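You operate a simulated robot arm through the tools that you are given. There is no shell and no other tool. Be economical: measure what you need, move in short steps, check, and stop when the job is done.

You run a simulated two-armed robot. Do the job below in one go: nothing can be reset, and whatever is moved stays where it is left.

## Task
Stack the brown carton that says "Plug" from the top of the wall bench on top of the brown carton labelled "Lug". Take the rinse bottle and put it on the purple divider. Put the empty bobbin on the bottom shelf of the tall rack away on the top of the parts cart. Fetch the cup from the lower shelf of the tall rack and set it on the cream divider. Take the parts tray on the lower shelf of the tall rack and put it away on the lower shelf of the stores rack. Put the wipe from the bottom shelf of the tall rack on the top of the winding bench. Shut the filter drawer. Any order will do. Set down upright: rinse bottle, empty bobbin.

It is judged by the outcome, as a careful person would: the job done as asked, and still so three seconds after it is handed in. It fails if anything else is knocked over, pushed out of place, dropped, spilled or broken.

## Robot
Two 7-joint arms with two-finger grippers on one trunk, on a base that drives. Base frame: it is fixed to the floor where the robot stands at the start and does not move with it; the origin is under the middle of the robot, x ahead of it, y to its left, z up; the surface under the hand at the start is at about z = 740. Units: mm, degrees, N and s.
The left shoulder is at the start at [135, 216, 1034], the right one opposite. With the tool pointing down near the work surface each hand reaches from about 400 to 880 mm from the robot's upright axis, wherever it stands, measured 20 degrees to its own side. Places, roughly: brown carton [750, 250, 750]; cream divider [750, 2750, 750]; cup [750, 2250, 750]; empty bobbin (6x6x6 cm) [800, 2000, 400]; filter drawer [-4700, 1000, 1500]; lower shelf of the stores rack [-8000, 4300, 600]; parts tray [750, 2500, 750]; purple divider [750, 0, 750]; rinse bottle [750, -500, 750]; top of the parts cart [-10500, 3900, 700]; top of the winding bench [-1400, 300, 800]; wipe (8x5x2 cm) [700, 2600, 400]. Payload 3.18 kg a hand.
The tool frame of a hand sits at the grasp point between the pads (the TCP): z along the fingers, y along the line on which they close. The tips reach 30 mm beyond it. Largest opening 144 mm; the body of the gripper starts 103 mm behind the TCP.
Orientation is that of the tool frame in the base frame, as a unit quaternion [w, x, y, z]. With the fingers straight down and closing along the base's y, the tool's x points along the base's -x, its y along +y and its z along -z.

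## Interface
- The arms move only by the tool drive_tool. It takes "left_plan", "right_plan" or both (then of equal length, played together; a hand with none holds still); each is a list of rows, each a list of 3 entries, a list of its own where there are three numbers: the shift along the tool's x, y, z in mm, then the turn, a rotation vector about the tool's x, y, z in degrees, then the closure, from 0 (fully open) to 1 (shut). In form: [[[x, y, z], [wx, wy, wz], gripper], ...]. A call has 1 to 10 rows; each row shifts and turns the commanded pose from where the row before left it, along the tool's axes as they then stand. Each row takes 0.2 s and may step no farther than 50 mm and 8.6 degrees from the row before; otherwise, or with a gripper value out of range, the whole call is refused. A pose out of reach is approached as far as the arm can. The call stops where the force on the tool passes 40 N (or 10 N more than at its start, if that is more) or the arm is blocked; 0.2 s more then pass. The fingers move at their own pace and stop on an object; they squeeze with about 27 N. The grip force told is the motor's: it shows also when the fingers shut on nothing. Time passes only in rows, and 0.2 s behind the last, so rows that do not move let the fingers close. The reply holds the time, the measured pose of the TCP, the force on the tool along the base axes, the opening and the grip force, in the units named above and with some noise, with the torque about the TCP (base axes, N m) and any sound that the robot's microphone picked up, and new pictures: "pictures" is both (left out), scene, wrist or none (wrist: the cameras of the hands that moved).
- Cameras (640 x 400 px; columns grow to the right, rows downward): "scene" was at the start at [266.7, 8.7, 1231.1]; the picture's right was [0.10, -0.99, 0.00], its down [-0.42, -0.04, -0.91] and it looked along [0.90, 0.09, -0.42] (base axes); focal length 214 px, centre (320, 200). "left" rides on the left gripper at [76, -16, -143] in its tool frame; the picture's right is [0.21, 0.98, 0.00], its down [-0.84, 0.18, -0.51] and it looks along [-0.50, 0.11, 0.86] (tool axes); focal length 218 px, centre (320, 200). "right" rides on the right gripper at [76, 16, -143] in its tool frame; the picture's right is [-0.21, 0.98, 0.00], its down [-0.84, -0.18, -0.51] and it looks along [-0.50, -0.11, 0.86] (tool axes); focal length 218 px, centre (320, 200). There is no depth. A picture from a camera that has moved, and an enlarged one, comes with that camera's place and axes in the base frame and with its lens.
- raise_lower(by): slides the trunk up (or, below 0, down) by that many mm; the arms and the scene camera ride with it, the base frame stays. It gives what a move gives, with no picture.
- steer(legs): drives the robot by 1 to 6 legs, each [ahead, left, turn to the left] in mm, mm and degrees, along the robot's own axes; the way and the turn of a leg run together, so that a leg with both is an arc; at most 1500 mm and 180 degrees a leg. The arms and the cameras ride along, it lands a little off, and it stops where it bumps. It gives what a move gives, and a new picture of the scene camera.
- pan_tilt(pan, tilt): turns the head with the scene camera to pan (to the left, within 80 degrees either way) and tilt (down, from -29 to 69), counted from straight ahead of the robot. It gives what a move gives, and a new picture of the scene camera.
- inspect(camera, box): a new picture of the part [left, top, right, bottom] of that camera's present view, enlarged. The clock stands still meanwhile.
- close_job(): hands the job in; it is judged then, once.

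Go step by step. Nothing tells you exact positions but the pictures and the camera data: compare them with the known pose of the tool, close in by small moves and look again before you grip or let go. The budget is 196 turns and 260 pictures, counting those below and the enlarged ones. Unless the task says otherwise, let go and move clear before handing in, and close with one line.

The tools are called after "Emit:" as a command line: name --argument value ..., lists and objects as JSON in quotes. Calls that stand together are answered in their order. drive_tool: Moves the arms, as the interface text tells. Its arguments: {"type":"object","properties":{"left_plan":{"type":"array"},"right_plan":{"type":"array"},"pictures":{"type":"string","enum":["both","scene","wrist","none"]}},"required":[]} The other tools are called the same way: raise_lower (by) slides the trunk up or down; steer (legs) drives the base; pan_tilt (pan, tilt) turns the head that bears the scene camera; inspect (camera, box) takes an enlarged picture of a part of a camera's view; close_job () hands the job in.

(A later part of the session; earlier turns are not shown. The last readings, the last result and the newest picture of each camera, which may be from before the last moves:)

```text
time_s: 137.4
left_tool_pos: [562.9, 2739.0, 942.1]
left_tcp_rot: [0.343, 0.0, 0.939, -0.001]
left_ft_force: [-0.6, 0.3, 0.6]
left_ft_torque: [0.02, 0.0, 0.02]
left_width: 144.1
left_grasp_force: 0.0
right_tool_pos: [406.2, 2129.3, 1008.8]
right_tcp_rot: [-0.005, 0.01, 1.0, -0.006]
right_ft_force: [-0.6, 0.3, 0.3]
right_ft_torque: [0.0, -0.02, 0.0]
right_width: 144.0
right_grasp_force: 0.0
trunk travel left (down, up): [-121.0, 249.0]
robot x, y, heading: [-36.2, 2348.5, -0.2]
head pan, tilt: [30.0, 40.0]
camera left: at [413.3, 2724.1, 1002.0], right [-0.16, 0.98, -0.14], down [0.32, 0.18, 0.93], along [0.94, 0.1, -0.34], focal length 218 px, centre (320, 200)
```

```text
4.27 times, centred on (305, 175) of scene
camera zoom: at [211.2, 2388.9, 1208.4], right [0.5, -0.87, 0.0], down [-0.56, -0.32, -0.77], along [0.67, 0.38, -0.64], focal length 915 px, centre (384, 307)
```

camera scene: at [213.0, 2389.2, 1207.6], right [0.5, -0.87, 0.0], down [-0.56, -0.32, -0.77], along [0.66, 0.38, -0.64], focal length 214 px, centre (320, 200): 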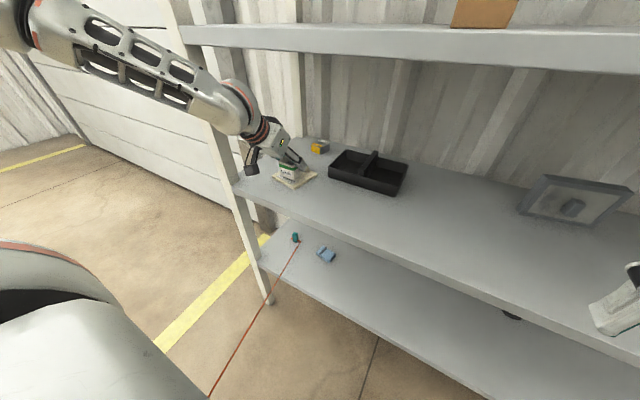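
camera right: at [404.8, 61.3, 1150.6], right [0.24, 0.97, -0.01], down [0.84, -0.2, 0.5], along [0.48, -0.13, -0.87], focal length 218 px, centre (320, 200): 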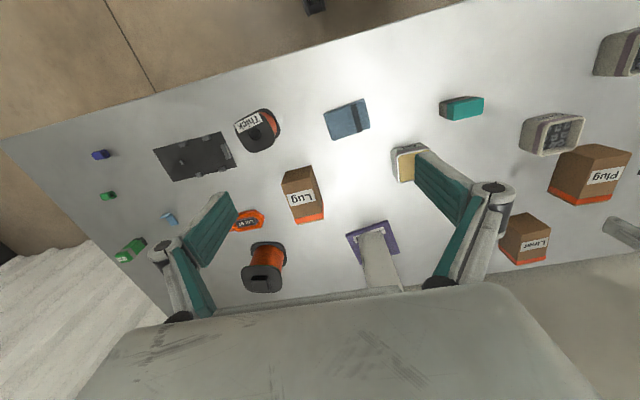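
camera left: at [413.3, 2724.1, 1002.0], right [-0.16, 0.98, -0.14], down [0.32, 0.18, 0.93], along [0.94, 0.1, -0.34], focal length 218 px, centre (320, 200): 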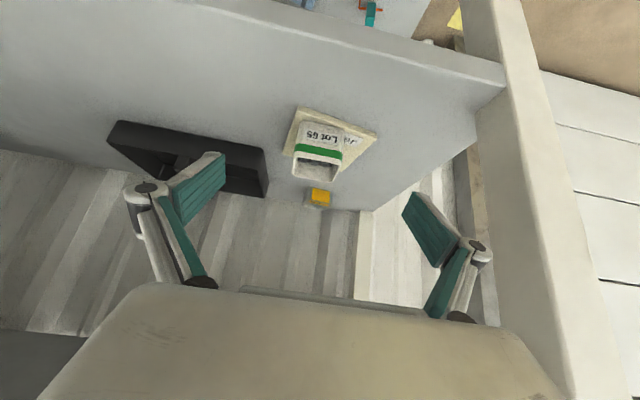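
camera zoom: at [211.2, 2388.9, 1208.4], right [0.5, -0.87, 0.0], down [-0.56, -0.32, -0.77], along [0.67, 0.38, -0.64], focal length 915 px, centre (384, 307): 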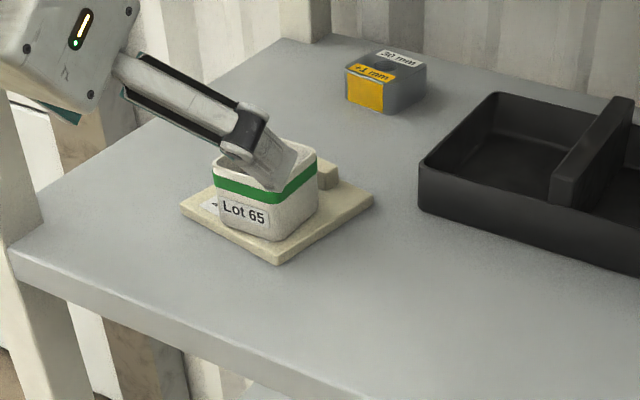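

The cup is placed. Next is the wipe on the bottom shelf: withdraw the left hand, lower the trunk, then approach beneath the lower shelf.

Emit:
drive_tool --left_plan '[[[28, -20, -24], [0, 0, 0], 0], [[28, -20, -24], [0, 0, 0], 0], [[28, -20, -24], [0, 0, 0], 0], [[26, -20, -22], [0, 0, 0], 0], [[15, -10, 18], [0, 0, 0], 0], [[15, 0, 18], [0, 0, 0], 0]]' --pictures "none"

Emit:
raise_lower --by -118

Emit:
pan_tilt --pan 25 --tilt 40

```text
time_s: 138.8
left_tool_pos: [516.7, 2671.2, 943.3]
left_tcp_rot: [0.342, 0.0, 0.94, -0.001]
left_ft_force: [0.1, 0.5, -0.2]
left_ft_torque: [0.03, 0.0, -0.02]
left_width: 143.8
left_grasp_force: 0.1
left hand out of reach, approached as far as the arm can: row 2, 3, 4, 5, 6
right_tool_pos: [407.9, 2129.5, 1006.3]
right_tcp_rot: [-0.007, 0.01, 1.0, -0.007]
right_ft_force: [0.1, 0.8, 0.1]
right_ft_torque: [0.0, 0.0, 0.03]
right_width: 144.1
right_grasp_force: 0.1
trunk travel left (down, up): [-121.0, 249.0]
robot x, y, heading: [-35.1, 2349.6, -0.2]
head pan, tilt: [30.0, 40.0]
```

```text
time_s: 139.6
left_tool_pos: [524.1, 2667.7, 829.7]
left_tcp_rot: [0.266, 0.001, 0.964, 0.001]
left_ft_force: [-34.5, -1.8, 50.0]
left_ft_torque: [-0.27, -0.28, -0.17]
left_width: 134.5
left_grasp_force: 43.4
right_tool_pos: [408.5, 2129.5, 950.9]
right_tcp_rot: [-0.018, 0.009, 1.0, -0.007]
right_ft_force: [-0.3, 0.6, -0.3]
right_ft_torque: [-0.05, 0.07, -0.03]
right_width: 144.1
right_grasp_force: 0.0
trunk travel left (down, up): [-71.0, 299.0]
robot x, y, heading: [-35.2, 2345.9, -0.1]
head pan, tilt: [30.0, 40.0]
stopped: the force on the tool passed its limit at 318 N (the readings are from after the stop); the commanded pose is now the measured one
```

```text
time_s: 140.3
left_tool_pos: [523.2, 2666.4, 833.3]
left_tcp_rot: [0.268, 0.001, 0.963, 0.001]
left_ft_force: [-50.1, -7.5, 74.0]
left_ft_torque: [-1.12, -0.34, -0.95]
left_width: 124.1
left_grasp_force: 45.0
right_tool_pos: [406.2, 2127.5, 952.5]
right_tcp_rot: [-0.017, 0.009, 1.0, -0.006]
right_ft_force: [0.5, 1.3, 0.3]
right_ft_torque: [-0.06, 0.0, 0.0]
right_width: 143.9
right_grasp_force: 0.0
trunk travel left (down, up): [-71.0, 299.0]
robot x, y, heading: [-37.5, 2348.8, -0.2]
head pan, tilt: [25.0, 40.0]
camera scene: at [261.7, 2380.3, 1146.7], right [0.42, -0.91, 0.0], down [-0.58, -0.27, -0.77], along [0.7, 0.33, -0.64], focal length 214 px, centre (320, 200)
```

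scene: 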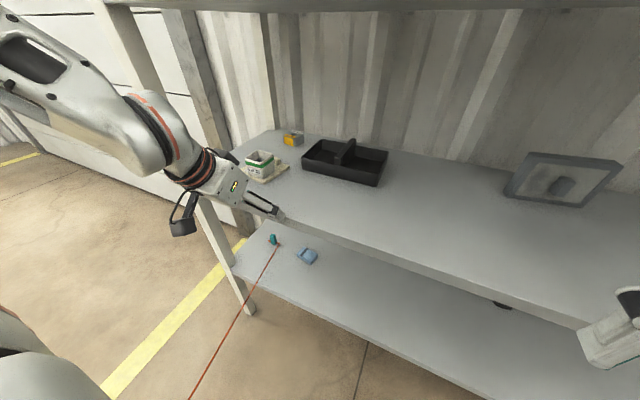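

The hand could not retract that close, so the trunk move pressed the fingertips on the shelf edge. I'll raise off immediately.

Emit:
raise_lower --by 50

```text
time_s: 141.2
left_tool_pos: [529.5, 2669.4, 869.5]
left_tcp_rot: [0.258, -0.001, 0.966, 0.003]
left_ft_force: [0.8, 0.3, -0.2]
left_ft_torque: [-0.02, 0.0, 0.0]
left_width: 144.0
left_grasp_force: 0.0
right_tool_pos: [415.0, 2130.3, 994.7]
right_tcp_rot: [-0.025, 0.01, 1.0, -0.007]
right_ft_force: [0.6, -0.7, -0.6]
right_ft_torque: [-0.02, 0.06, 0.01]
right_width: 144.1
right_grasp_force: 0.2
trunk travel left (down, up): [-121.0, 249.0]
robot x, y, heading: [-33.4, 2347.2, -0.0]
head pan, tilt: [25.0, 40.0]
```

Emit:
steer --legs '[[0, -70, 0], [-200, 0, 0]]'

```text
time_s: 143.7
left_tool_pos: [329.8, 2599.9, 873.2]
left_tcp_rot: [0.261, 0.0, 0.965, 0.0]
left_ft_force: [-0.6, 1.5, 0.4]
left_ft_torque: [0.0, 0.02, -0.01]
left_width: 143.9
left_grasp_force: 0.1
right_tool_pos: [213.7, 2059.2, 997.4]
right_tcp_rot: [-0.022, 0.009, 1.0, -0.007]
right_ft_force: [0.8, 0.0, -0.1]
right_ft_torque: [0.03, -0.03, 0.01]
right_width: 144.1
right_grasp_force: 0.0
trunk travel left (down, up): [-121.0, 249.0]
robot x, y, heading: [-231.0, 2275.9, 0.2]
head pan, tilt: [25.0, 40.0]
camera scene: at [17.6, 2313.1, 1207.7], right [0.42, -0.91, 0.0], down [-0.58, -0.27, -0.77], along [0.69, 0.32, -0.64], focal length 214 px, centre (320, 200)
```

scene: 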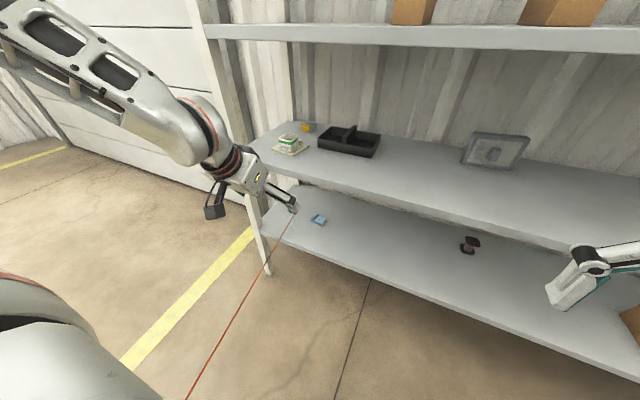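

Emit:
raise_lower --by -118

```text
time_s: 145.1
left_tool_pos: [314.3, 2600.0, 661.9]
left_tcp_rot: [0.14, 0.001, 0.99, 0.0]
left_ft_force: [0.2, -0.1, -0.5]
left_ft_torque: [0.02, 0.0, 0.02]
left_width: 144.2
left_grasp_force: 0.1
right_tool_pos: [214.0, 2059.6, 880.2]
right_tcp_rot: [-0.019, 0.01, 1.0, -0.007]
right_ft_force: [-0.1, 0.1, -0.2]
right_ft_torque: [0.01, -0.02, -0.02]
right_width: 144.0
right_grasp_force: 0.1
trunk travel left (down, up): [-3.0, 367.0]
robot x, y, heading: [-235.1, 2278.9, 0.2]
head pan, tilt: [25.0, 40.0]
```

Emit:
drive_tool --left_plan '[[[-20, -5, 40], [0, -8, 0], 0.2], [[-15, -5, 40], [0, -8, 0], 0.2], [[-10, -5, 40], [0, -8, 0], 0.2]]' --pictures "both"

```text
time_s: 145.9
left_tool_pos: [404.9, 2583.4, 567.6]
left_tcp_rot: [0.344, -0.002, 0.939, 0.001]
left_ft_force: [0.4, 1.3, 0.0]
left_ft_torque: [-0.01, -0.03, -0.01]
left_width: 115.1
left_grasp_force: 0.1
right_tool_pos: [213.4, 2060.4, 879.7]
right_tcp_rot: [-0.023, 0.011, 1.0, -0.008]
right_ft_force: [0.1, 0.3, 0.3]
right_ft_torque: [0.0, 0.03, 0.01]
right_width: 144.0
right_grasp_force: 0.1
trunk travel left (down, up): [-3.0, 367.0]
robot x, y, heading: [-234.5, 2276.8, 0.0]
head pan, tilt: [25.0, 40.0]
camera scene: at [131.3, 2313.4, 1054.5], right [0.42, -0.91, 0.0], down [-0.58, -0.27, -0.77], along [0.69, 0.32, -0.64], focal length 214 px, centre (320, 200)
camera left: at [255.1, 2568.4, 626.6], right [-0.16, 0.98, -0.13], down [0.32, 0.18, 0.93], along [0.94, 0.11, -0.34], focal length 218 px, centre (320, 200)
```

scene: 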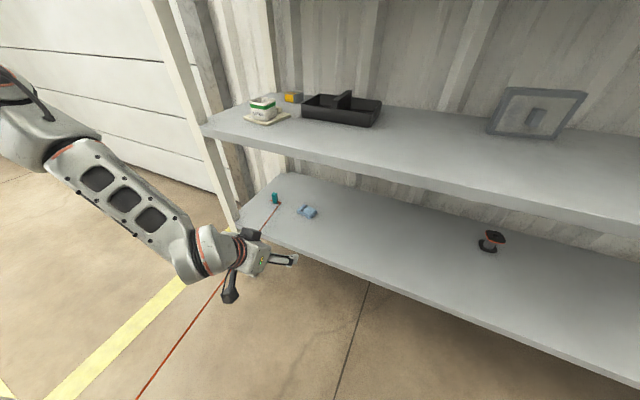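
left: 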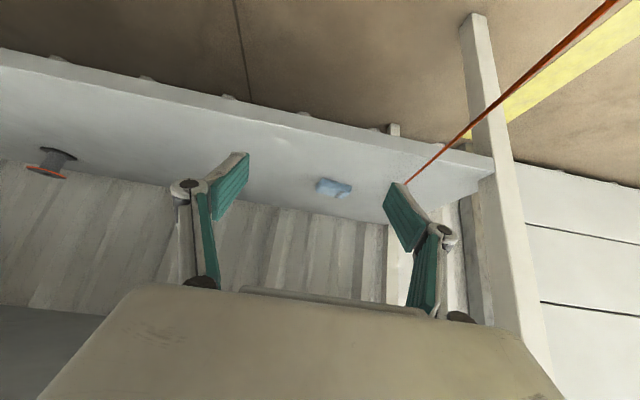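

Emit:
steer --legs '[[200, 20, 0]]'

Emit:
inspect --camera "left" --box '[0, 0, 640, 400]'

```text
time_s: 147.5
left_tool_pos: [602.9, 2601.1, 568.3]
left_tcp_rot: [0.342, 0.002, 0.94, 0.001]
left_ft_force: [-0.3, 0.5, -0.8]
left_ft_torque: [0.02, 0.01, -0.01]
left_width: 115.3
left_grasp_force: 0.0
right_tool_pos: [409.1, 2078.1, 878.9]
right_tcp_rot: [-0.022, 0.01, 1.0, -0.008]
right_ft_force: [-0.5, -0.3, -0.6]
right_ft_torque: [0.0, 0.04, -0.01]
right_width: 144.1
right_grasp_force: 0.0
trunk travel left (down, up): [-3.0, 367.0]
robot x, y, heading: [-37.3, 2295.0, -0.3]
head pan, tilt: [25.0, 40.0]
camera scene: at [327.6, 2331.3, 1054.7], right [0.42, -0.91, 0.0], down [-0.58, -0.27, -0.77], along [0.69, 0.32, -0.64], focal length 214 px, centre (320, 200)
```

scene: 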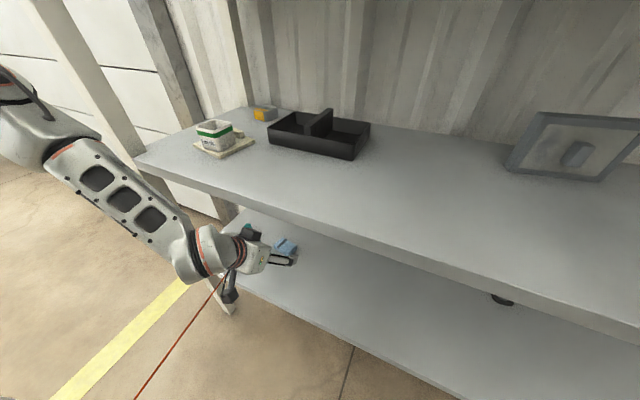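

```text
1.00 times, centred on (320, 200) of left (not enlarged: the box is as wide or as high as the picture)
camera zoom: at [451.7, 2585.9, 627.0], right [-0.16, 0.98, -0.13], down [0.32, 0.18, 0.93], along [0.93, 0.1, -0.34], focal length 218 px, centre (320, 200)
```

zoom: 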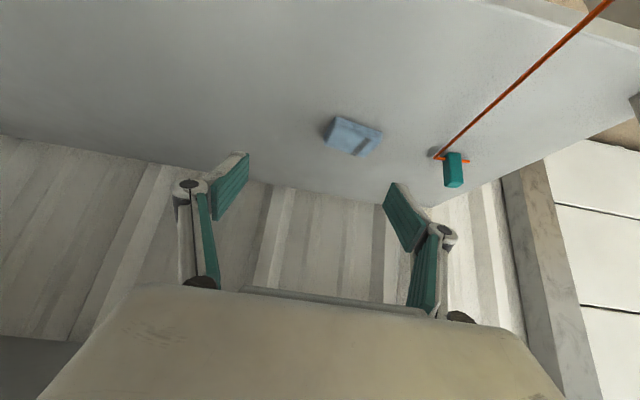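

Emit:
drive_tool --left_plan '[[[2.6, 16, 39], [0, 0, 0], 0.2], [[2.6, 16, 39], [0, 0, 0], 0.2], [[2.6, 17, 39], [0, 0, 0], 0.2]]' --pictures "both"

```text
time_s: 148.3
left_tool_pos: [671.5, 2650.2, 470.5]
left_tcp_rot: [0.342, 0.001, 0.94, 0.001]
left_ft_force: [0.0, 0.1, -0.1]
left_ft_torque: [0.03, 0.02, 0.0]
left_width: 115.1
left_grasp_force: 0.1
right_tool_pos: [410.0, 2078.0, 878.3]
right_tcp_rot: [-0.021, 0.011, 1.0, -0.008]
right_ft_force: [0.0, -0.3, -0.4]
right_ft_torque: [0.0, -0.03, -0.02]
right_width: 144.4
right_grasp_force: 0.1
trunk travel left (down, up): [-3.0, 367.0]
robot x, y, heading: [-39.6, 2296.8, 0.0]
head pan, tilt: [25.0, 40.0]
camera scene: at [327.5, 2331.4, 1054.6], right [0.42, -0.91, 0.0], down [-0.58, -0.27, -0.77], along [0.69, 0.32, -0.64], focal length 214 px, centre (320, 200)
camera left: at [521.8, 2635.4, 531.3], right [-0.16, 0.98, -0.13], down [0.32, 0.18, 0.93], along [0.93, 0.1, -0.34], focal length 218 px, centre (320, 200)
```

scene: 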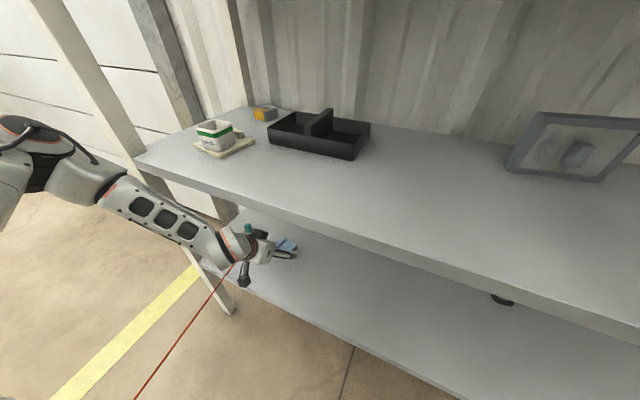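
left: 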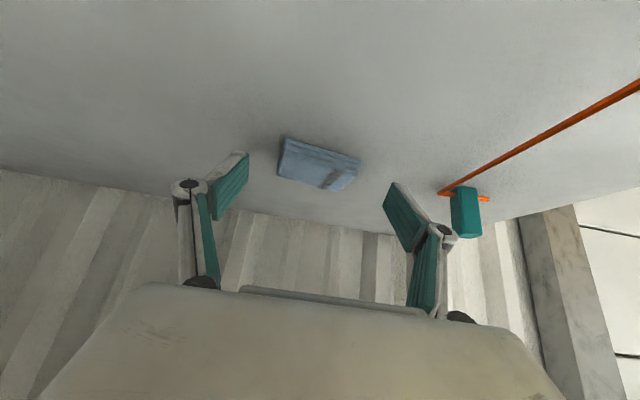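

Emit:
drive_tool --left_plan '[[[-2, 0, 20], [0, 0, 0], 0.2], [[-2, 0, 20], [0, 0, 0], 0.2], [[2, 0, 2.5], [0, 0, 0], 0.2], [[0, 0, 0], [0, 0, 0], 0.2]]' --pictures "wrist"

```text
time_s: 149.3
left_tool_pos: [701.3, 2650.3, 443.0]
left_tcp_rot: [0.345, 0.002, 0.939, 0.001]
left_ft_force: [2.3, 1.1, 9.2]
left_ft_torque: [-0.5, -0.12, 0.1]
left_width: 115.8
left_grasp_force: 0.8
right_tool_pos: [409.5, 2078.0, 880.2]
right_tcp_rot: [-0.02, 0.012, 1.0, -0.008]
right_ft_force: [0.6, 0.5, -0.1]
right_ft_torque: [-0.01, 0.03, -0.01]
right_width: 144.0
right_grasp_force: 0.1
trunk travel left (down, up): [-3.0, 367.0]
robot x, y, heading: [-35.4, 2297.4, -0.2]
head pan, tilt: [25.0, 40.0]
camera left: at [551.4, 2635.2, 502.6], right [-0.16, 0.98, -0.13], down [0.32, 0.18, 0.93], along [0.94, 0.11, -0.34], focal length 218 px, centre (320, 200)
```

left: 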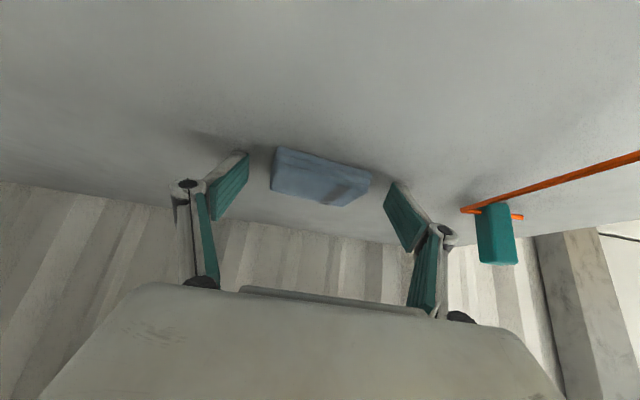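

Emit:
drive_tool --left_plan '[[[-1.3, 0, -1.6], [0, 0, 0], 0.2], [[-17, 0, 14], [0, 0, 0], 0.2], [[0, 0, 0], [0, 0, 0], 0.6], [[0, 0, 0], [0, 0, 0], 1], [[0, 0, 0], [0, 0, 0], 1], [[0, 0, 0], [0, 0, 0], 1]]' --pictures "wrist"

```text
time_s: 150.7
left_tool_pos: [724.0, 2650.7, 448.7]
left_tcp_rot: [0.346, 0.001, 0.938, 0.001]
left_ft_force: [-4.2, 6.7, 35.1]
left_ft_torque: [-1.21, -0.09, -0.09]
left_width: 75.1
left_grasp_force: 27.0
right_tool_pos: [408.0, 2077.6, 881.6]
right_tcp_rot: [-0.02, 0.012, 1.0, -0.007]
right_ft_force: [-1.0, -0.4, -0.1]
right_ft_torque: [0.03, 0.0, 0.03]
right_width: 144.3
right_grasp_force: 0.0
trunk travel left (down, up): [-3.0, 367.0]
robot x, y, heading: [-38.3, 2296.5, -0.3]
head pan, tilt: [25.0, 40.0]
camera left: at [573.4, 2635.2, 507.5], right [-0.16, 0.98, -0.13], down [0.31, 0.18, 0.93], along [0.94, 0.11, -0.33], focal length 218 px, centre (320, 200)
```

left: 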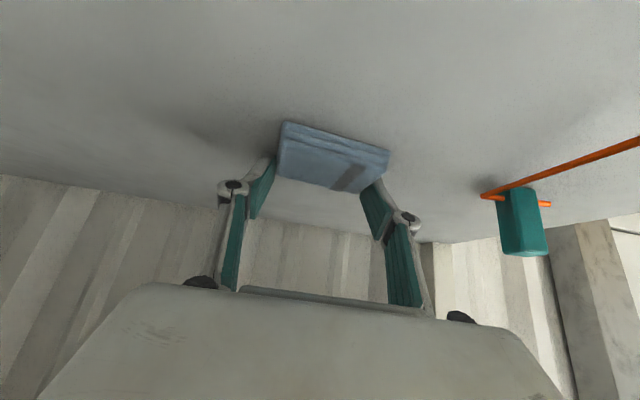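

Emit:
drive_tool --left_plan '[[[-9.6, 0, -11.5], [0, 0, 0], 1], [[-19.2, 0, -23], [0, 0, 0], 1], [[-10, 0, -12], [0, 0, 0], 1]]' --pictures "both"

```text
time_s: 151.5
left_tool_pos: [707.5, 2651.3, 485.0]
left_tcp_rot: [0.327, 0.003, 0.945, 0.0]
left_ft_force: [0.5, 0.2, -0.8]
left_ft_torque: [0.01, 0.0, 0.02]
left_width: 74.7
left_grasp_force: 26.8
right_tool_pos: [409.9, 2079.4, 874.9]
right_tcp_rot: [-0.026, 0.01, 1.0, -0.008]
right_ft_force: [-0.2, -0.5, 0.7]
right_ft_torque: [0.0, 0.01, -0.03]
right_width: 144.2
right_grasp_force: 0.1
trunk travel left (down, up): [-3.0, 367.0]
robot x, y, heading: [-35.9, 2294.9, 0.1]
head pan, tilt: [25.0, 40.0]
camera scene: at [328.9, 2333.5, 1051.2], right [0.42, -0.91, 0.0], down [-0.58, -0.27, -0.76], along [0.69, 0.32, -0.64], focal length 214 px, centre (320, 200)
camera left: at [559.6, 2637.2, 549.5], right [-0.16, 0.98, -0.13], down [0.35, 0.18, 0.92], along [0.92, 0.1, -0.37], focal length 218 px, centre (320, 200)
```

scene: 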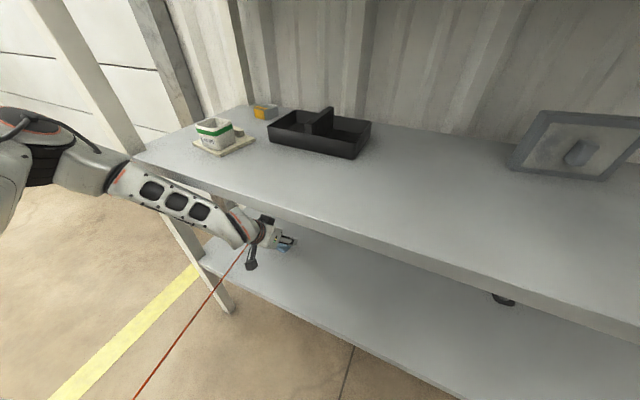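
left: 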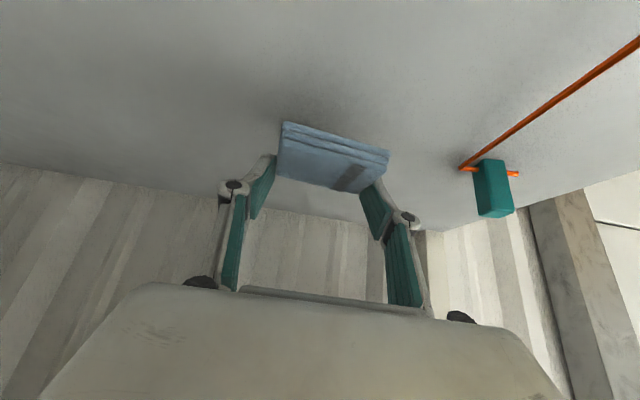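

The wipe is held clear of the shelf. I'll strafe right away from the wire toward the bobbin, then back a little so the right hand can be lowered.

Emit:
steer --legs '[[0, -190, 0], [-130, 0, 0]]'

Emit:
drive_tool --right_plan '[[[-20, 0, 40], [0, -6, 0], 0], [[-20, 0, 40], [0, -6, 0], 0], [[-15, 0, 45], [0, -6, 0], 0], [[-10, 0, 45], [0, -6, 0], 0], [[-5, 0, 45], [0, -6, 0], 0], [[0, 0, 45], [0, -6, 0], 0.2], [[0, 0, 30], [0, -4, 0], 0.2]]' --pictures "both"

```text
time_s: 153.5
left_tool_pos: [708.0, 2500.0, 496.1]
left_tcp_rot: [0.333, -0.003, 0.943, 0.005]
left_ft_force: [0.0, 0.4, -0.4]
left_ft_torque: [-0.04, -0.01, 0.02]
left_width: 74.8
left_grasp_force: 27.0
right_tool_pos: [409.6, 1918.1, 879.4]
right_tcp_rot: [-0.021, 0.008, 1.0, -0.007]
right_ft_force: [0.6, -0.4, -0.8]
right_ft_torque: [-0.04, -0.02, 0.0]
right_width: 143.8
right_grasp_force: 0.1
trunk travel left (down, up): [-3.0, 367.0]
robot x, y, heading: [-38.8, 2136.6, 0.2]
head pan, tilt: [25.0, 40.0]
stopped in leg 1: the robot was blocked; the commanded pose is now the measured one
camera scene: at [324.5, 2171.2, 1055.9], right [0.43, -0.9, 0.0], down [-0.58, -0.27, -0.77], along [0.69, 0.33, -0.64], focal length 214 px, centre (320, 200)
```

scene: 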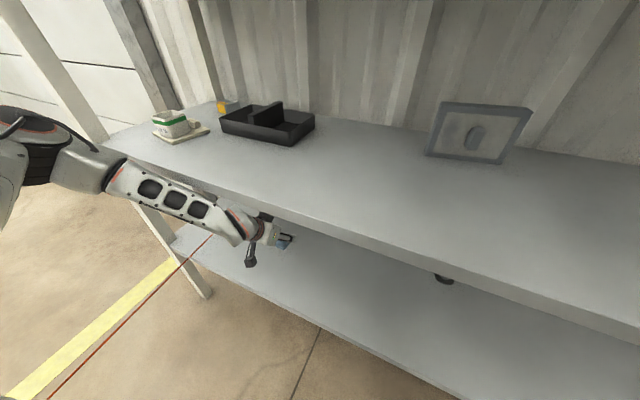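

```text
time_s: 155.1
left_tool_pos: [709.4, 2503.3, 495.7]
left_tcp_rot: [0.334, -0.007, 0.943, 0.007]
left_ft_force: [0.3, 0.8, 0.3]
left_ft_torque: [-0.03, -0.04, -0.03]
left_width: 74.8
left_grasp_force: 27.0
right_tool_pos: [585.9, 1925.5, 622.0]
right_tcp_rot: [0.324, 0.003, 0.946, -0.008]
right_ft_force: [-0.1, 0.4, -0.6]
right_ft_torque: [0.07, -0.09, 0.03]
right_width: 115.2
right_grasp_force: 0.0
right hand out of reach, approached as far as the arm can: row 3, 4, 5
trunk travel left (down, up): [-3.0, 367.0]
robot x, y, heading: [-43.9, 2134.3, 0.1]
head pan, tilt: [25.0, 40.0]
camera scene: at [324.9, 2172.7, 1055.4], right [0.43, -0.9, 0.0], down [-0.58, -0.27, -0.77], along [0.69, 0.33, -0.64], focal length 214 px, centre (320, 200)
camera right: at [437.4, 1943.6, 688.8], right [0.17, 0.98, 0.12], down [0.35, -0.17, 0.92], along [0.92, -0.12, -0.37], focal length 218 px, centre (320, 200)
```

scene: 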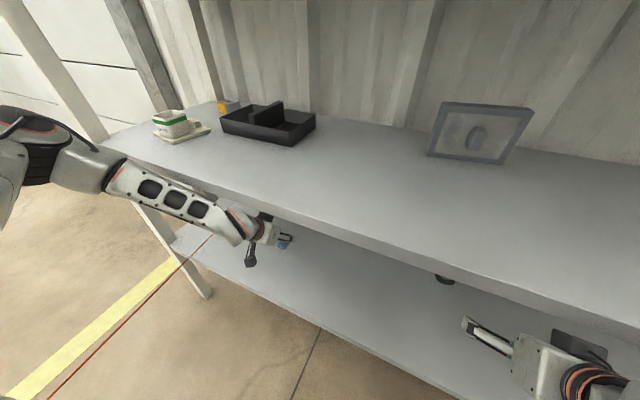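
right: 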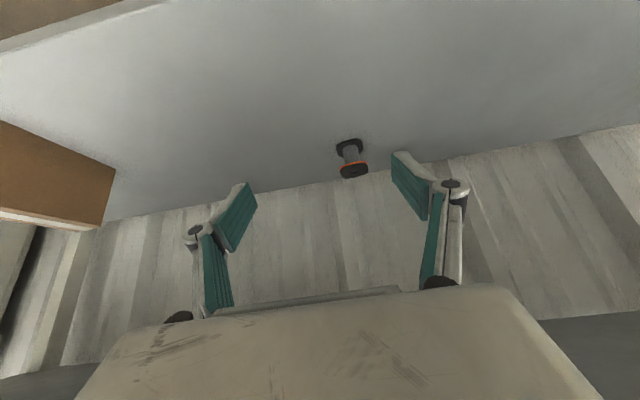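

The left forearm seems to be rubbing the lower shelf's edge. I'll draw the left hand back and slightly down.

Emit:
drive_tool --left_plan '[[[14, 0, 2], [0, 0, 0], 1], [[28, 0, -13], [0, 0, 0], 1], [[28, 0, -13], [0, 0, 0], 1], [[28, 0, -17], [0, 0, 0], 1]]' --pictures "scene"

```text
time_s: 156.1
left_tool_pos: [603.7, 2500.1, 465.2]
left_tcp_rot: [0.333, -0.005, 0.943, 0.005]
left_ft_force: [0.2, -0.7, 0.4]
left_ft_torque: [0.03, -0.02, 0.02]
left_width: 74.5
left_grasp_force: 26.7
right_tool_pos: [583.9, 1921.0, 619.8]
right_tcp_rot: [0.321, 0.005, 0.947, -0.01]
right_ft_force: [0.5, -0.2, -0.1]
right_ft_torque: [-0.02, 0.0, -0.01]
right_width: 114.9
right_grasp_force: 0.1
trunk travel left (down, up): [-3.0, 367.0]
robot x, y, heading: [-40.3, 2132.4, -0.1]
head pan, tilt: [25.0, 40.0]
camera scene: at [325.6, 2171.4, 1054.9], right [0.43, -0.91, 0.0], down [-0.58, -0.27, -0.77], along [0.69, 0.33, -0.64], focal length 214 px, centre (320, 200)
```

scene: 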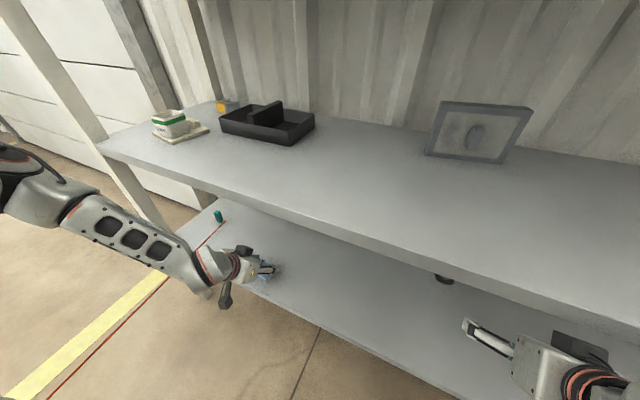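

Emit:
drive_tool --right_plan '[[[0, 6, 20], [0, -6.3, 0], 0.2], [[0, 7, 25], [0, -6.2, 0], 0.2], [[-6, 8, 42], [0, 0, 0], 0.2], [[-6, 8, 42], [0, 0, 0], 0.2], [[-6, 8, 42], [0, 0, 0], 0.2], [[-6, 8, 42], [0, 0, 0], 0.2]]' --pictures "both"

```text
time_s: 157.7
left_tool_pos: [567.8, 2493.5, 476.5]
left_tcp_rot: [0.342, 0.0, 0.94, 0.002]
left_ft_force: [0.5, 0.8, -0.9]
left_ft_torque: [-0.05, 0.0, -0.05]
left_width: 74.3
left_grasp_force: 26.5
right_tool_pos: [672.3, 2033.6, 522.3]
right_tcp_rot: [0.378, -0.012, 0.926, -0.006]
right_ft_force: [1.3, -1.2, 0.1]
right_ft_torque: [-0.01, 0.03, 0.03]
right_width: 115.2
right_grasp_force: 0.0
right hand out of reach, approached as far as the arm can: row 1, 2, 3
trunk travel left (down, up): [-3.0, 367.0]
robot x, y, heading: [-67.8, 2133.7, -0.5]
head pan, tilt: [25.0, 40.0]
stopped in row 6 (right hand): the arm was blocked; the commanded pose is now the measured one
camera scene: at [273.2, 2169.6, 1061.9], right [0.42, -0.91, 0.01], down [-0.57, -0.27, -0.78], along [0.71, 0.32, -0.63], focal length 214 px, centre (320, 200)
camera right: at [516.2, 2049.0, 571.4], right [0.13, 0.98, 0.13], down [0.25, -0.16, 0.96], along [0.96, -0.1, -0.27], focal length 218 px, centre (320, 200)
```

scene: 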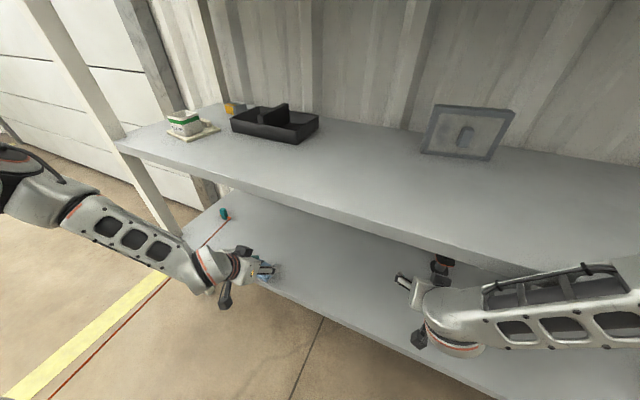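
right: 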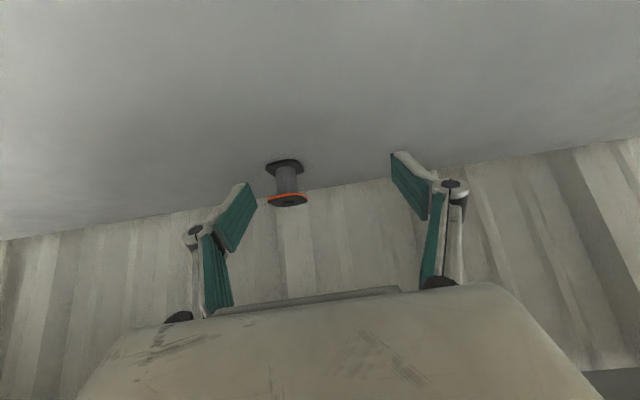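

The right forearm met the shelf edge. I'll back straight out; then I'll shape the arm low and stretched outside the rack and drive it in level.

Emit:
steer --legs '[[-380, 0, 0]]'

Emit:
pan_tilt --pan 0 --tilt 25

```text
time_s: 158.4
left_tool_pos: [570.1, 2490.3, 471.0]
left_tcp_rot: [0.337, 0.003, 0.942, 0.002]
left_ft_force: [-0.2, 0.3, 0.5]
left_ft_torque: [-0.03, 0.0, -0.03]
left_width: 74.5
left_grasp_force: 27.4
right_tool_pos: [665.3, 2037.8, 518.8]
right_tcp_rot: [0.372, -0.016, 0.928, -0.001]
right_ft_force: [0.9, -0.7, -1.2]
right_ft_torque: [0.02, -0.08, 0.04]
right_width: 115.5
right_grasp_force: 0.0
trunk travel left (down, up): [-3.0, 367.0]
robot x, y, heading: [-75.0, 2132.5, -0.7]
head pan, tilt: [25.0, 40.0]
stopped in leg 1: the robot was blocked; the commanded pose is now the measured one
camera scene: at [279.6, 2166.8, 1058.4], right [0.41, -0.91, 0.01], down [-0.58, -0.27, -0.77], along [0.71, 0.31, -0.63], focal length 214 px, centre (320, 200)
```

scene: 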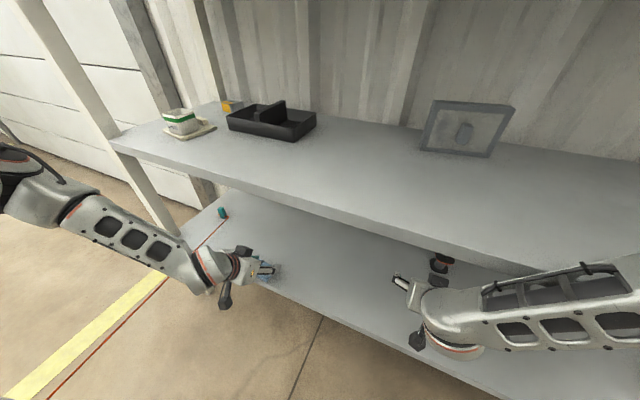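

```text
time_s: 159.3
left_tool_pos: [570.4, 2492.7, 473.8]
left_tcp_rot: [0.339, 0.001, 0.941, 0.003]
left_ft_force: [0.6, -0.7, -0.8]
left_ft_torque: [0.0, 0.0, -0.03]
left_width: 74.1
left_grasp_force: 27.2
right_tool_pos: [664.7, 2036.7, 517.5]
right_tcp_rot: [0.368, -0.017, 0.929, -0.003]
right_ft_force: [-0.7, -0.4, -0.7]
right_ft_torque: [0.02, 0.01, 0.0]
right_width: 115.0
right_grasp_force: 0.1
trunk travel left (down, up): [-3.0, 367.0]
robot x, y, heading: [-69.0, 2137.2, -0.7]
head pan, tilt: [0.0, 25.0]
camera scene: at [293.5, 2131.5, 1083.4], right [-0.01, -1.0, 0.0], down [-0.41, 0.0, -0.91], along [0.91, -0.01, -0.41], focal length 214 px, centre (320, 200)
```

scene: 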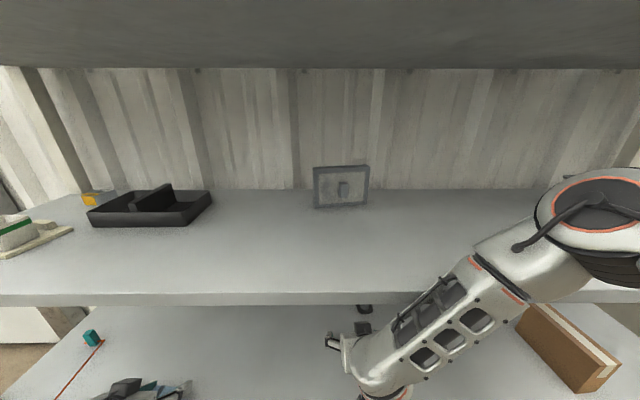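

Emit:
drive_tool --right_plan '[[[8, -25, -30], [0, 0, 0], 0.2], [[8, -25, -30], [0, 1, 0], 0.2], [[8, -25, -30], [0, 2, 0], 0.2]]' --pictures "scene"

```text
time_s: 160.1
left_tool_pos: [575.1, 2492.1, 465.5]
left_tcp_rot: [0.332, 0.001, 0.943, 0.003]
left_ft_force: [-1.0, 0.0, 0.5]
left_ft_torque: [-0.04, 0.04, 0.01]
left_width: 74.3
left_grasp_force: 26.8
right_tool_pos: [608.8, 1969.2, 570.1]
right_tcp_rot: [0.34, -0.014, 0.94, -0.005]
right_ft_force: [-1.3, -0.3, 0.3]
right_ft_torque: [-0.01, 0.0, 0.04]
right_width: 115.3
right_grasp_force: 0.1
right hand out of reach, approached as far as the arm can: row 1, 2
trunk travel left (down, up): [-3.0, 367.0]
robot x, y, heading: [-69.8, 2135.9, -0.4]
head pan, tilt: [0.0, 25.0]
camera scene: at [307.5, 2130.2, 1078.2], right [-0.01, -1.0, 0.0], down [-0.42, 0.0, -0.91], along [0.91, -0.01, -0.42], focal length 214 px, centre (320, 200)
```

scene: 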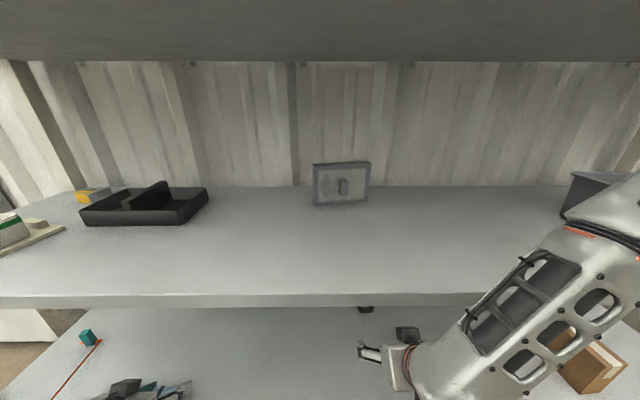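

Emit:
steer --legs '[[-100, 0, 0]]'

```text
time_s: 161.2
left_tool_pos: [477.0, 2491.1, 466.4]
left_tcp_rot: [0.333, 0.002, 0.943, 0.003]
left_ft_force: [0.3, -0.9, -0.1]
left_ft_torque: [0.03, 0.04, 0.0]
left_width: 74.3
left_grasp_force: 27.1
right_tool_pos: [506.6, 1970.7, 569.4]
right_tcp_rot: [0.34, -0.013, 0.94, -0.004]
right_ft_force: [-0.1, 0.4, -0.1]
right_ft_torque: [0.04, 0.01, 0.02]
right_width: 115.0
right_grasp_force: 0.1
trunk travel left (down, up): [-3.0, 367.0]
robot x, y, heading: [-174.7, 2138.1, -0.8]
head pan, tilt: [0.0, 25.0]
camera scene: at [207.1, 2131.1, 1078.4], right [-0.01, -1.0, 0.0], down [-0.42, 0.0, -0.91], along [0.91, -0.01, -0.42], focal length 214 px, centre (320, 200)
```

scene: 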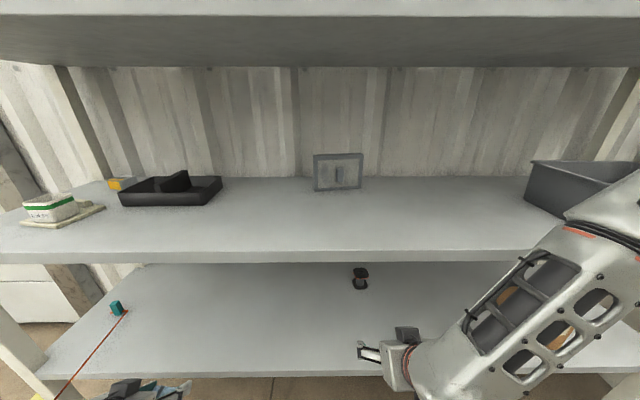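

Emit:
steer --legs '[[-300, 0, 0]]'

Emit:
drive_tool --right_plan '[[[-12, 0, 38], [0, -3, 0], 0.2], [[-12, 0, 38], [0, -3, 0], 0.2], [[-12, 0, 38], [0, -3, 0], 0.2], [[-12, 0, 38], [0, -1, 0], 0.2], [[-12, 0, 38], [0, 0, 0], 0.2], [[-12, 0, 38], [0, 0, 0], 0.2], [[-10, 0, 38], [0, 0, 0], 0.2], [[-10, 0, 38], [0, 0, 0], 0.2]]' --pictures "both"

```text
time_s: 163.3
left_tool_pos: [175.3, 2494.1, 464.0]
left_tcp_rot: [0.332, 0.003, 0.943, 0.003]
left_ft_force: [1.0, -0.6, -0.4]
left_ft_torque: [0.04, 0.0, 0.02]
left_width: 74.2
left_grasp_force: 26.9
right_tool_pos: [205.7, 1973.5, 571.0]
right_tcp_rot: [0.339, -0.013, 0.941, -0.004]
right_ft_force: [-0.1, 0.5, 0.1]
right_ft_torque: [0.02, 0.02, 0.0]
right_width: 115.2
right_grasp_force: 0.1
trunk travel left (down, up): [-3.0, 367.0]
robot x, y, heading: [-475.3, 2138.5, -0.5]
head pan, tilt: [0.0, 25.0]
camera scene: at [-94.2, 2133.8, 1078.3], right [-0.01, -1.0, 0.0], down [-0.42, 0.01, -0.91], along [0.91, -0.01, -0.42], focal length 214 px, centre (320, 200)
```

scene: 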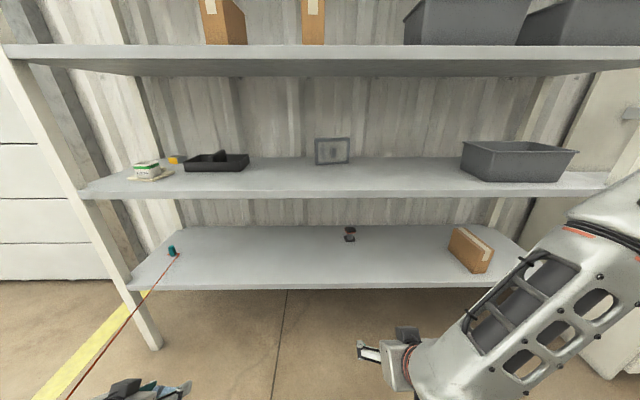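

```text
time_s: 165.1
left_tool_pos: [176.7, 2493.3, 464.6]
left_tcp_rot: [0.333, 0.003, 0.943, 0.002]
left_ft_force: [0.3, 0.2, -0.8]
left_ft_torque: [0.0, -0.02, 0.03]
left_width: 74.2
left_grasp_force: 27.7
right_tool_pos: [521.2, 2007.6, 457.0]
right_tcp_rot: [0.419, -0.014, 0.908, -0.003]
right_ft_force: [0.1, -0.6, 0.5]
right_ft_torque: [0.01, 0.04, 0.02]
right_width: 115.3
right_grasp_force: 0.0
right hand out of reach, approached as far as the arm can: row 1, 2, 3
trunk travel left (down, up): [-3.0, 367.0]
robot x, y, heading: [-471.7, 2136.5, -0.8]
head pan, tilt: [0.0, 25.0]
camera scene: at [-93.6, 2134.0, 1077.9], right [-0.01, -1.0, 0.0], down [-0.42, 0.01, -0.91], along [0.91, -0.01, -0.42], focal length 214 px, centre (320, 200)
camera right: at [361.5, 2021.8, 491.7], right [0.11, 0.98, 0.14], down [0.16, -0.16, 0.97], along [0.98, -0.09, -0.18], focal length 218 px, centre (320, 200)
```

scene: 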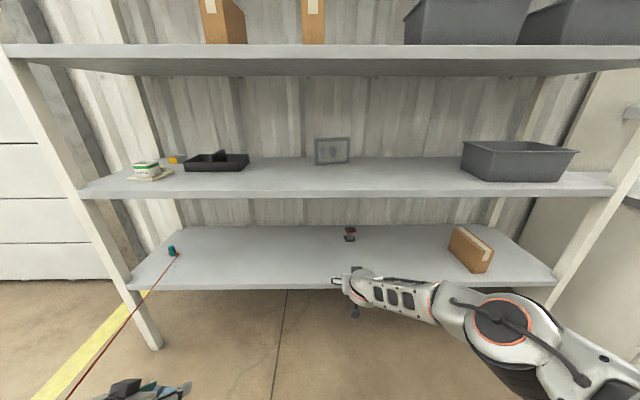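
right: 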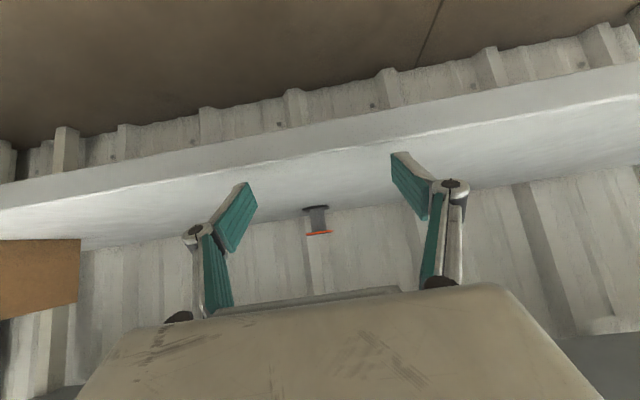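

Everything on the rack is still in order. The bobbin is near (852,1965). I'll shift the hand sideways and drive in level.

Emit:
drive_tool --right_plan '[[[0, -22, 0], [0, 0, 0], 0.15], [[0, -21, 0], [0, 0, 0], 0.15]]' --pictures "none"

Emit:
steer --legs '[[240, 3, 0]]'

Emit:
inspect --camera "right" --box '[0, 0, 640, 400]'

```text
time_s: 165.7
left_tool_pos: [176.8, 2494.1, 464.8]
left_tcp_rot: [0.332, 0.002, 0.943, 0.003]
left_ft_force: [-0.1, -0.5, 0.2]
left_ft_torque: [-0.01, -0.01, 0.03]
left_width: 74.4
left_grasp_force: 27.3
right_tool_pos: [520.1, 1964.1, 460.0]
right_tcp_rot: [0.42, -0.014, 0.908, -0.004]
right_ft_force: [-0.3, 0.9, 0.2]
right_ft_torque: [0.0, -0.03, 0.03]
right_width: 122.7
right_grasp_force: 0.0
trunk travel left (down, up): [-3.0, 367.0]
robot x, y, heading: [-475.2, 2142.2, -0.8]
head pan, tilt: [0.0, 25.0]
```

```text
time_s: 167.5
left_tool_pos: [420.5, 2494.6, 464.0]
left_tcp_rot: [0.332, 0.002, 0.943, 0.003]
left_ft_force: [0.4, 0.1, -0.4]
left_ft_torque: [-0.02, 0.04, -0.02]
left_width: 74.2
left_grasp_force: 26.8
right_tool_pos: [766.2, 1964.7, 459.7]
right_tcp_rot: [0.42, -0.013, 0.907, -0.004]
right_ft_force: [-0.1, -0.8, -1.3]
right_ft_torque: [0.01, -0.03, 0.0]
right_width: 122.5
right_grasp_force: 0.1
trunk travel left (down, up): [-3.0, 367.0]
robot x, y, heading: [-229.8, 2139.1, -0.6]
head pan, tilt: [0.0, 25.0]
camera scene: at [150.6, 2134.0, 1078.0], right [-0.01, -1.0, 0.0], down [-0.42, 0.01, -0.91], along [0.91, -0.01, -0.42], focal length 214 px, centre (320, 200)
```

scene: 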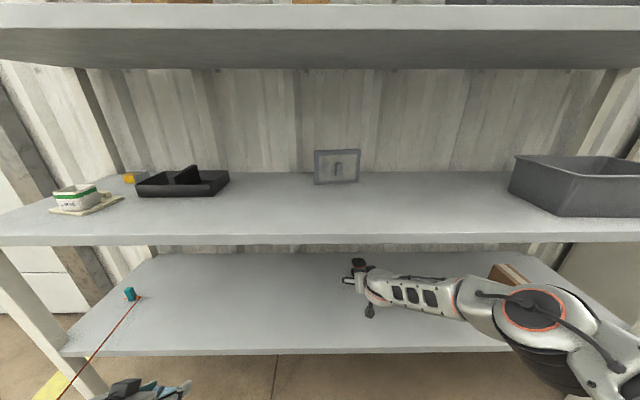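

```text
1.00 times, centred on (320, 200) of right (not enlarged: the box is as wide or as high as the picture)
camera zoom: at [606.0, 1978.4, 494.2], right [0.11, 0.98, 0.14], down [0.16, -0.16, 0.97], along [0.98, -0.09, -0.18], focal length 218 px, centre (320, 200)
```

zoom: 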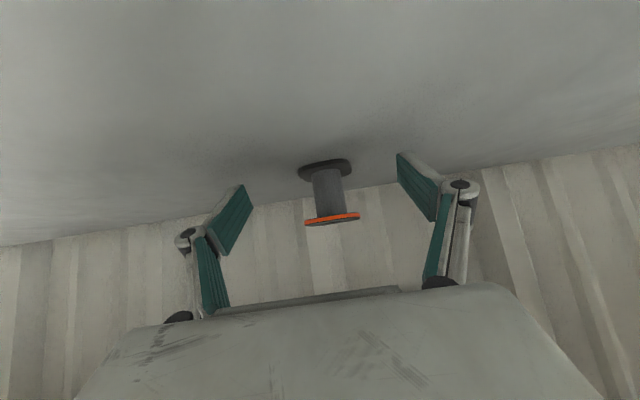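

Emit:
steer --legs '[[80, 2, 0]]'

Emit:
inspect --camera "right" --box '[0, 0, 640, 400]'

```text
time_s: 168.6
left_tool_pos: [501.8, 2497.4, 465.4]
left_tcp_rot: [0.332, 0.001, 0.943, 0.004]
left_ft_force: [-0.5, 0.0, -0.6]
left_ft_torque: [0.03, -0.03, 0.03]
left_width: 74.0
left_grasp_force: 27.2
right_tool_pos: [846.0, 1966.2, 459.1]
right_tcp_rot: [0.42, -0.013, 0.907, -0.004]
right_ft_force: [-0.8, -0.4, -0.6]
right_ft_torque: [0.04, -0.03, 0.01]
right_width: 122.4
right_grasp_force: 0.1
trunk travel left (down, up): [-3.0, 367.0]
robot x, y, heading: [-149.8, 2139.4, -0.3]
head pan, tilt: [0.0, 25.0]
camera scene: at [232.0, 2135.6, 1078.0], right [-0.01, -1.0, 0.0], down [-0.42, 0.0, -0.91], along [0.91, -0.01, -0.42], focal length 214 px, centre (320, 200)
```

scene: 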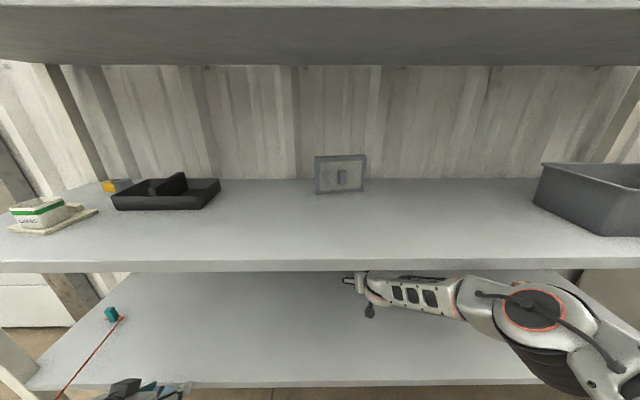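

```text
1.00 times, centred on (320, 200) of right (not enlarged: the box is as wide or as high as the picture)
camera zoom: at [687.5, 1980.7, 493.9], right [0.11, 0.98, 0.14], down [0.16, -0.16, 0.97], along [0.98, -0.09, -0.18], focal length 218 px, centre (320, 200)
```

zoom: 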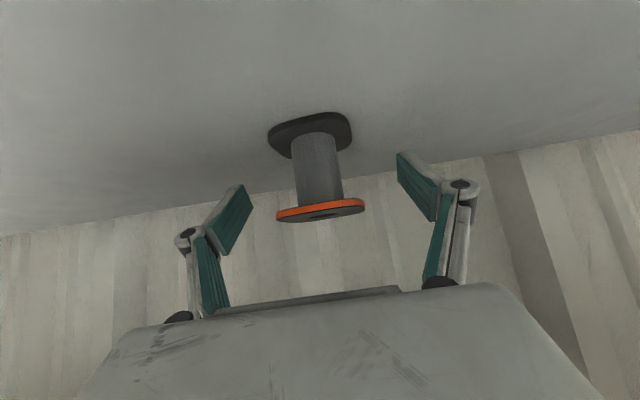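

Emit:
drive_tool --right_plan '[[[9.5, 0, 8.2], [0, 0, 0], 0.15], [[0, 0, 0], [0, 0, 0], 0.5], [[0, 0, 0], [0, 0, 0], 1], [[0, 0, 0], [0, 0, 0], 1], [[0, 0, 0], [0, 0, 0], 1]]' --pictures "wrist"

```text
time_s: 169.8
left_tool_pos: [500.6, 2496.3, 464.9]
left_tcp_rot: [0.332, 0.001, 0.943, 0.004]
left_ft_force: [0.6, 0.1, 0.0]
left_ft_torque: [0.01, -0.02, 0.0]
left_width: 74.1
left_grasp_force: 26.9
right_tool_pos: [847.3, 1968.2, 448.7]
right_tcp_rot: [0.421, -0.014, 0.907, -0.003]
right_ft_force: [1.7, 1.5, 4.5]
right_ft_torque: [0.16, -0.1, 0.0]
right_width: 53.1
right_grasp_force: 26.8
trunk travel left (down, up): [-3.0, 367.0]
robot x, y, heading: [-146.5, 2139.6, -0.6]
head pan, tilt: [0.0, 25.0]
camera right: at [687.2, 1981.3, 482.6], right [0.11, 0.98, 0.14], down [0.16, -0.16, 0.97], along [0.98, -0.09, -0.18], focal length 218 px, centre (320, 200)
```

right: 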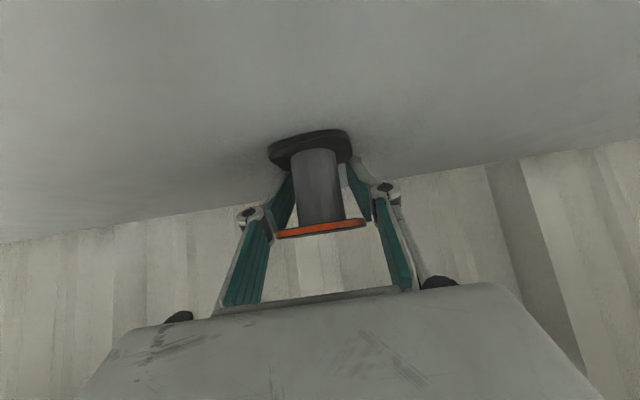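

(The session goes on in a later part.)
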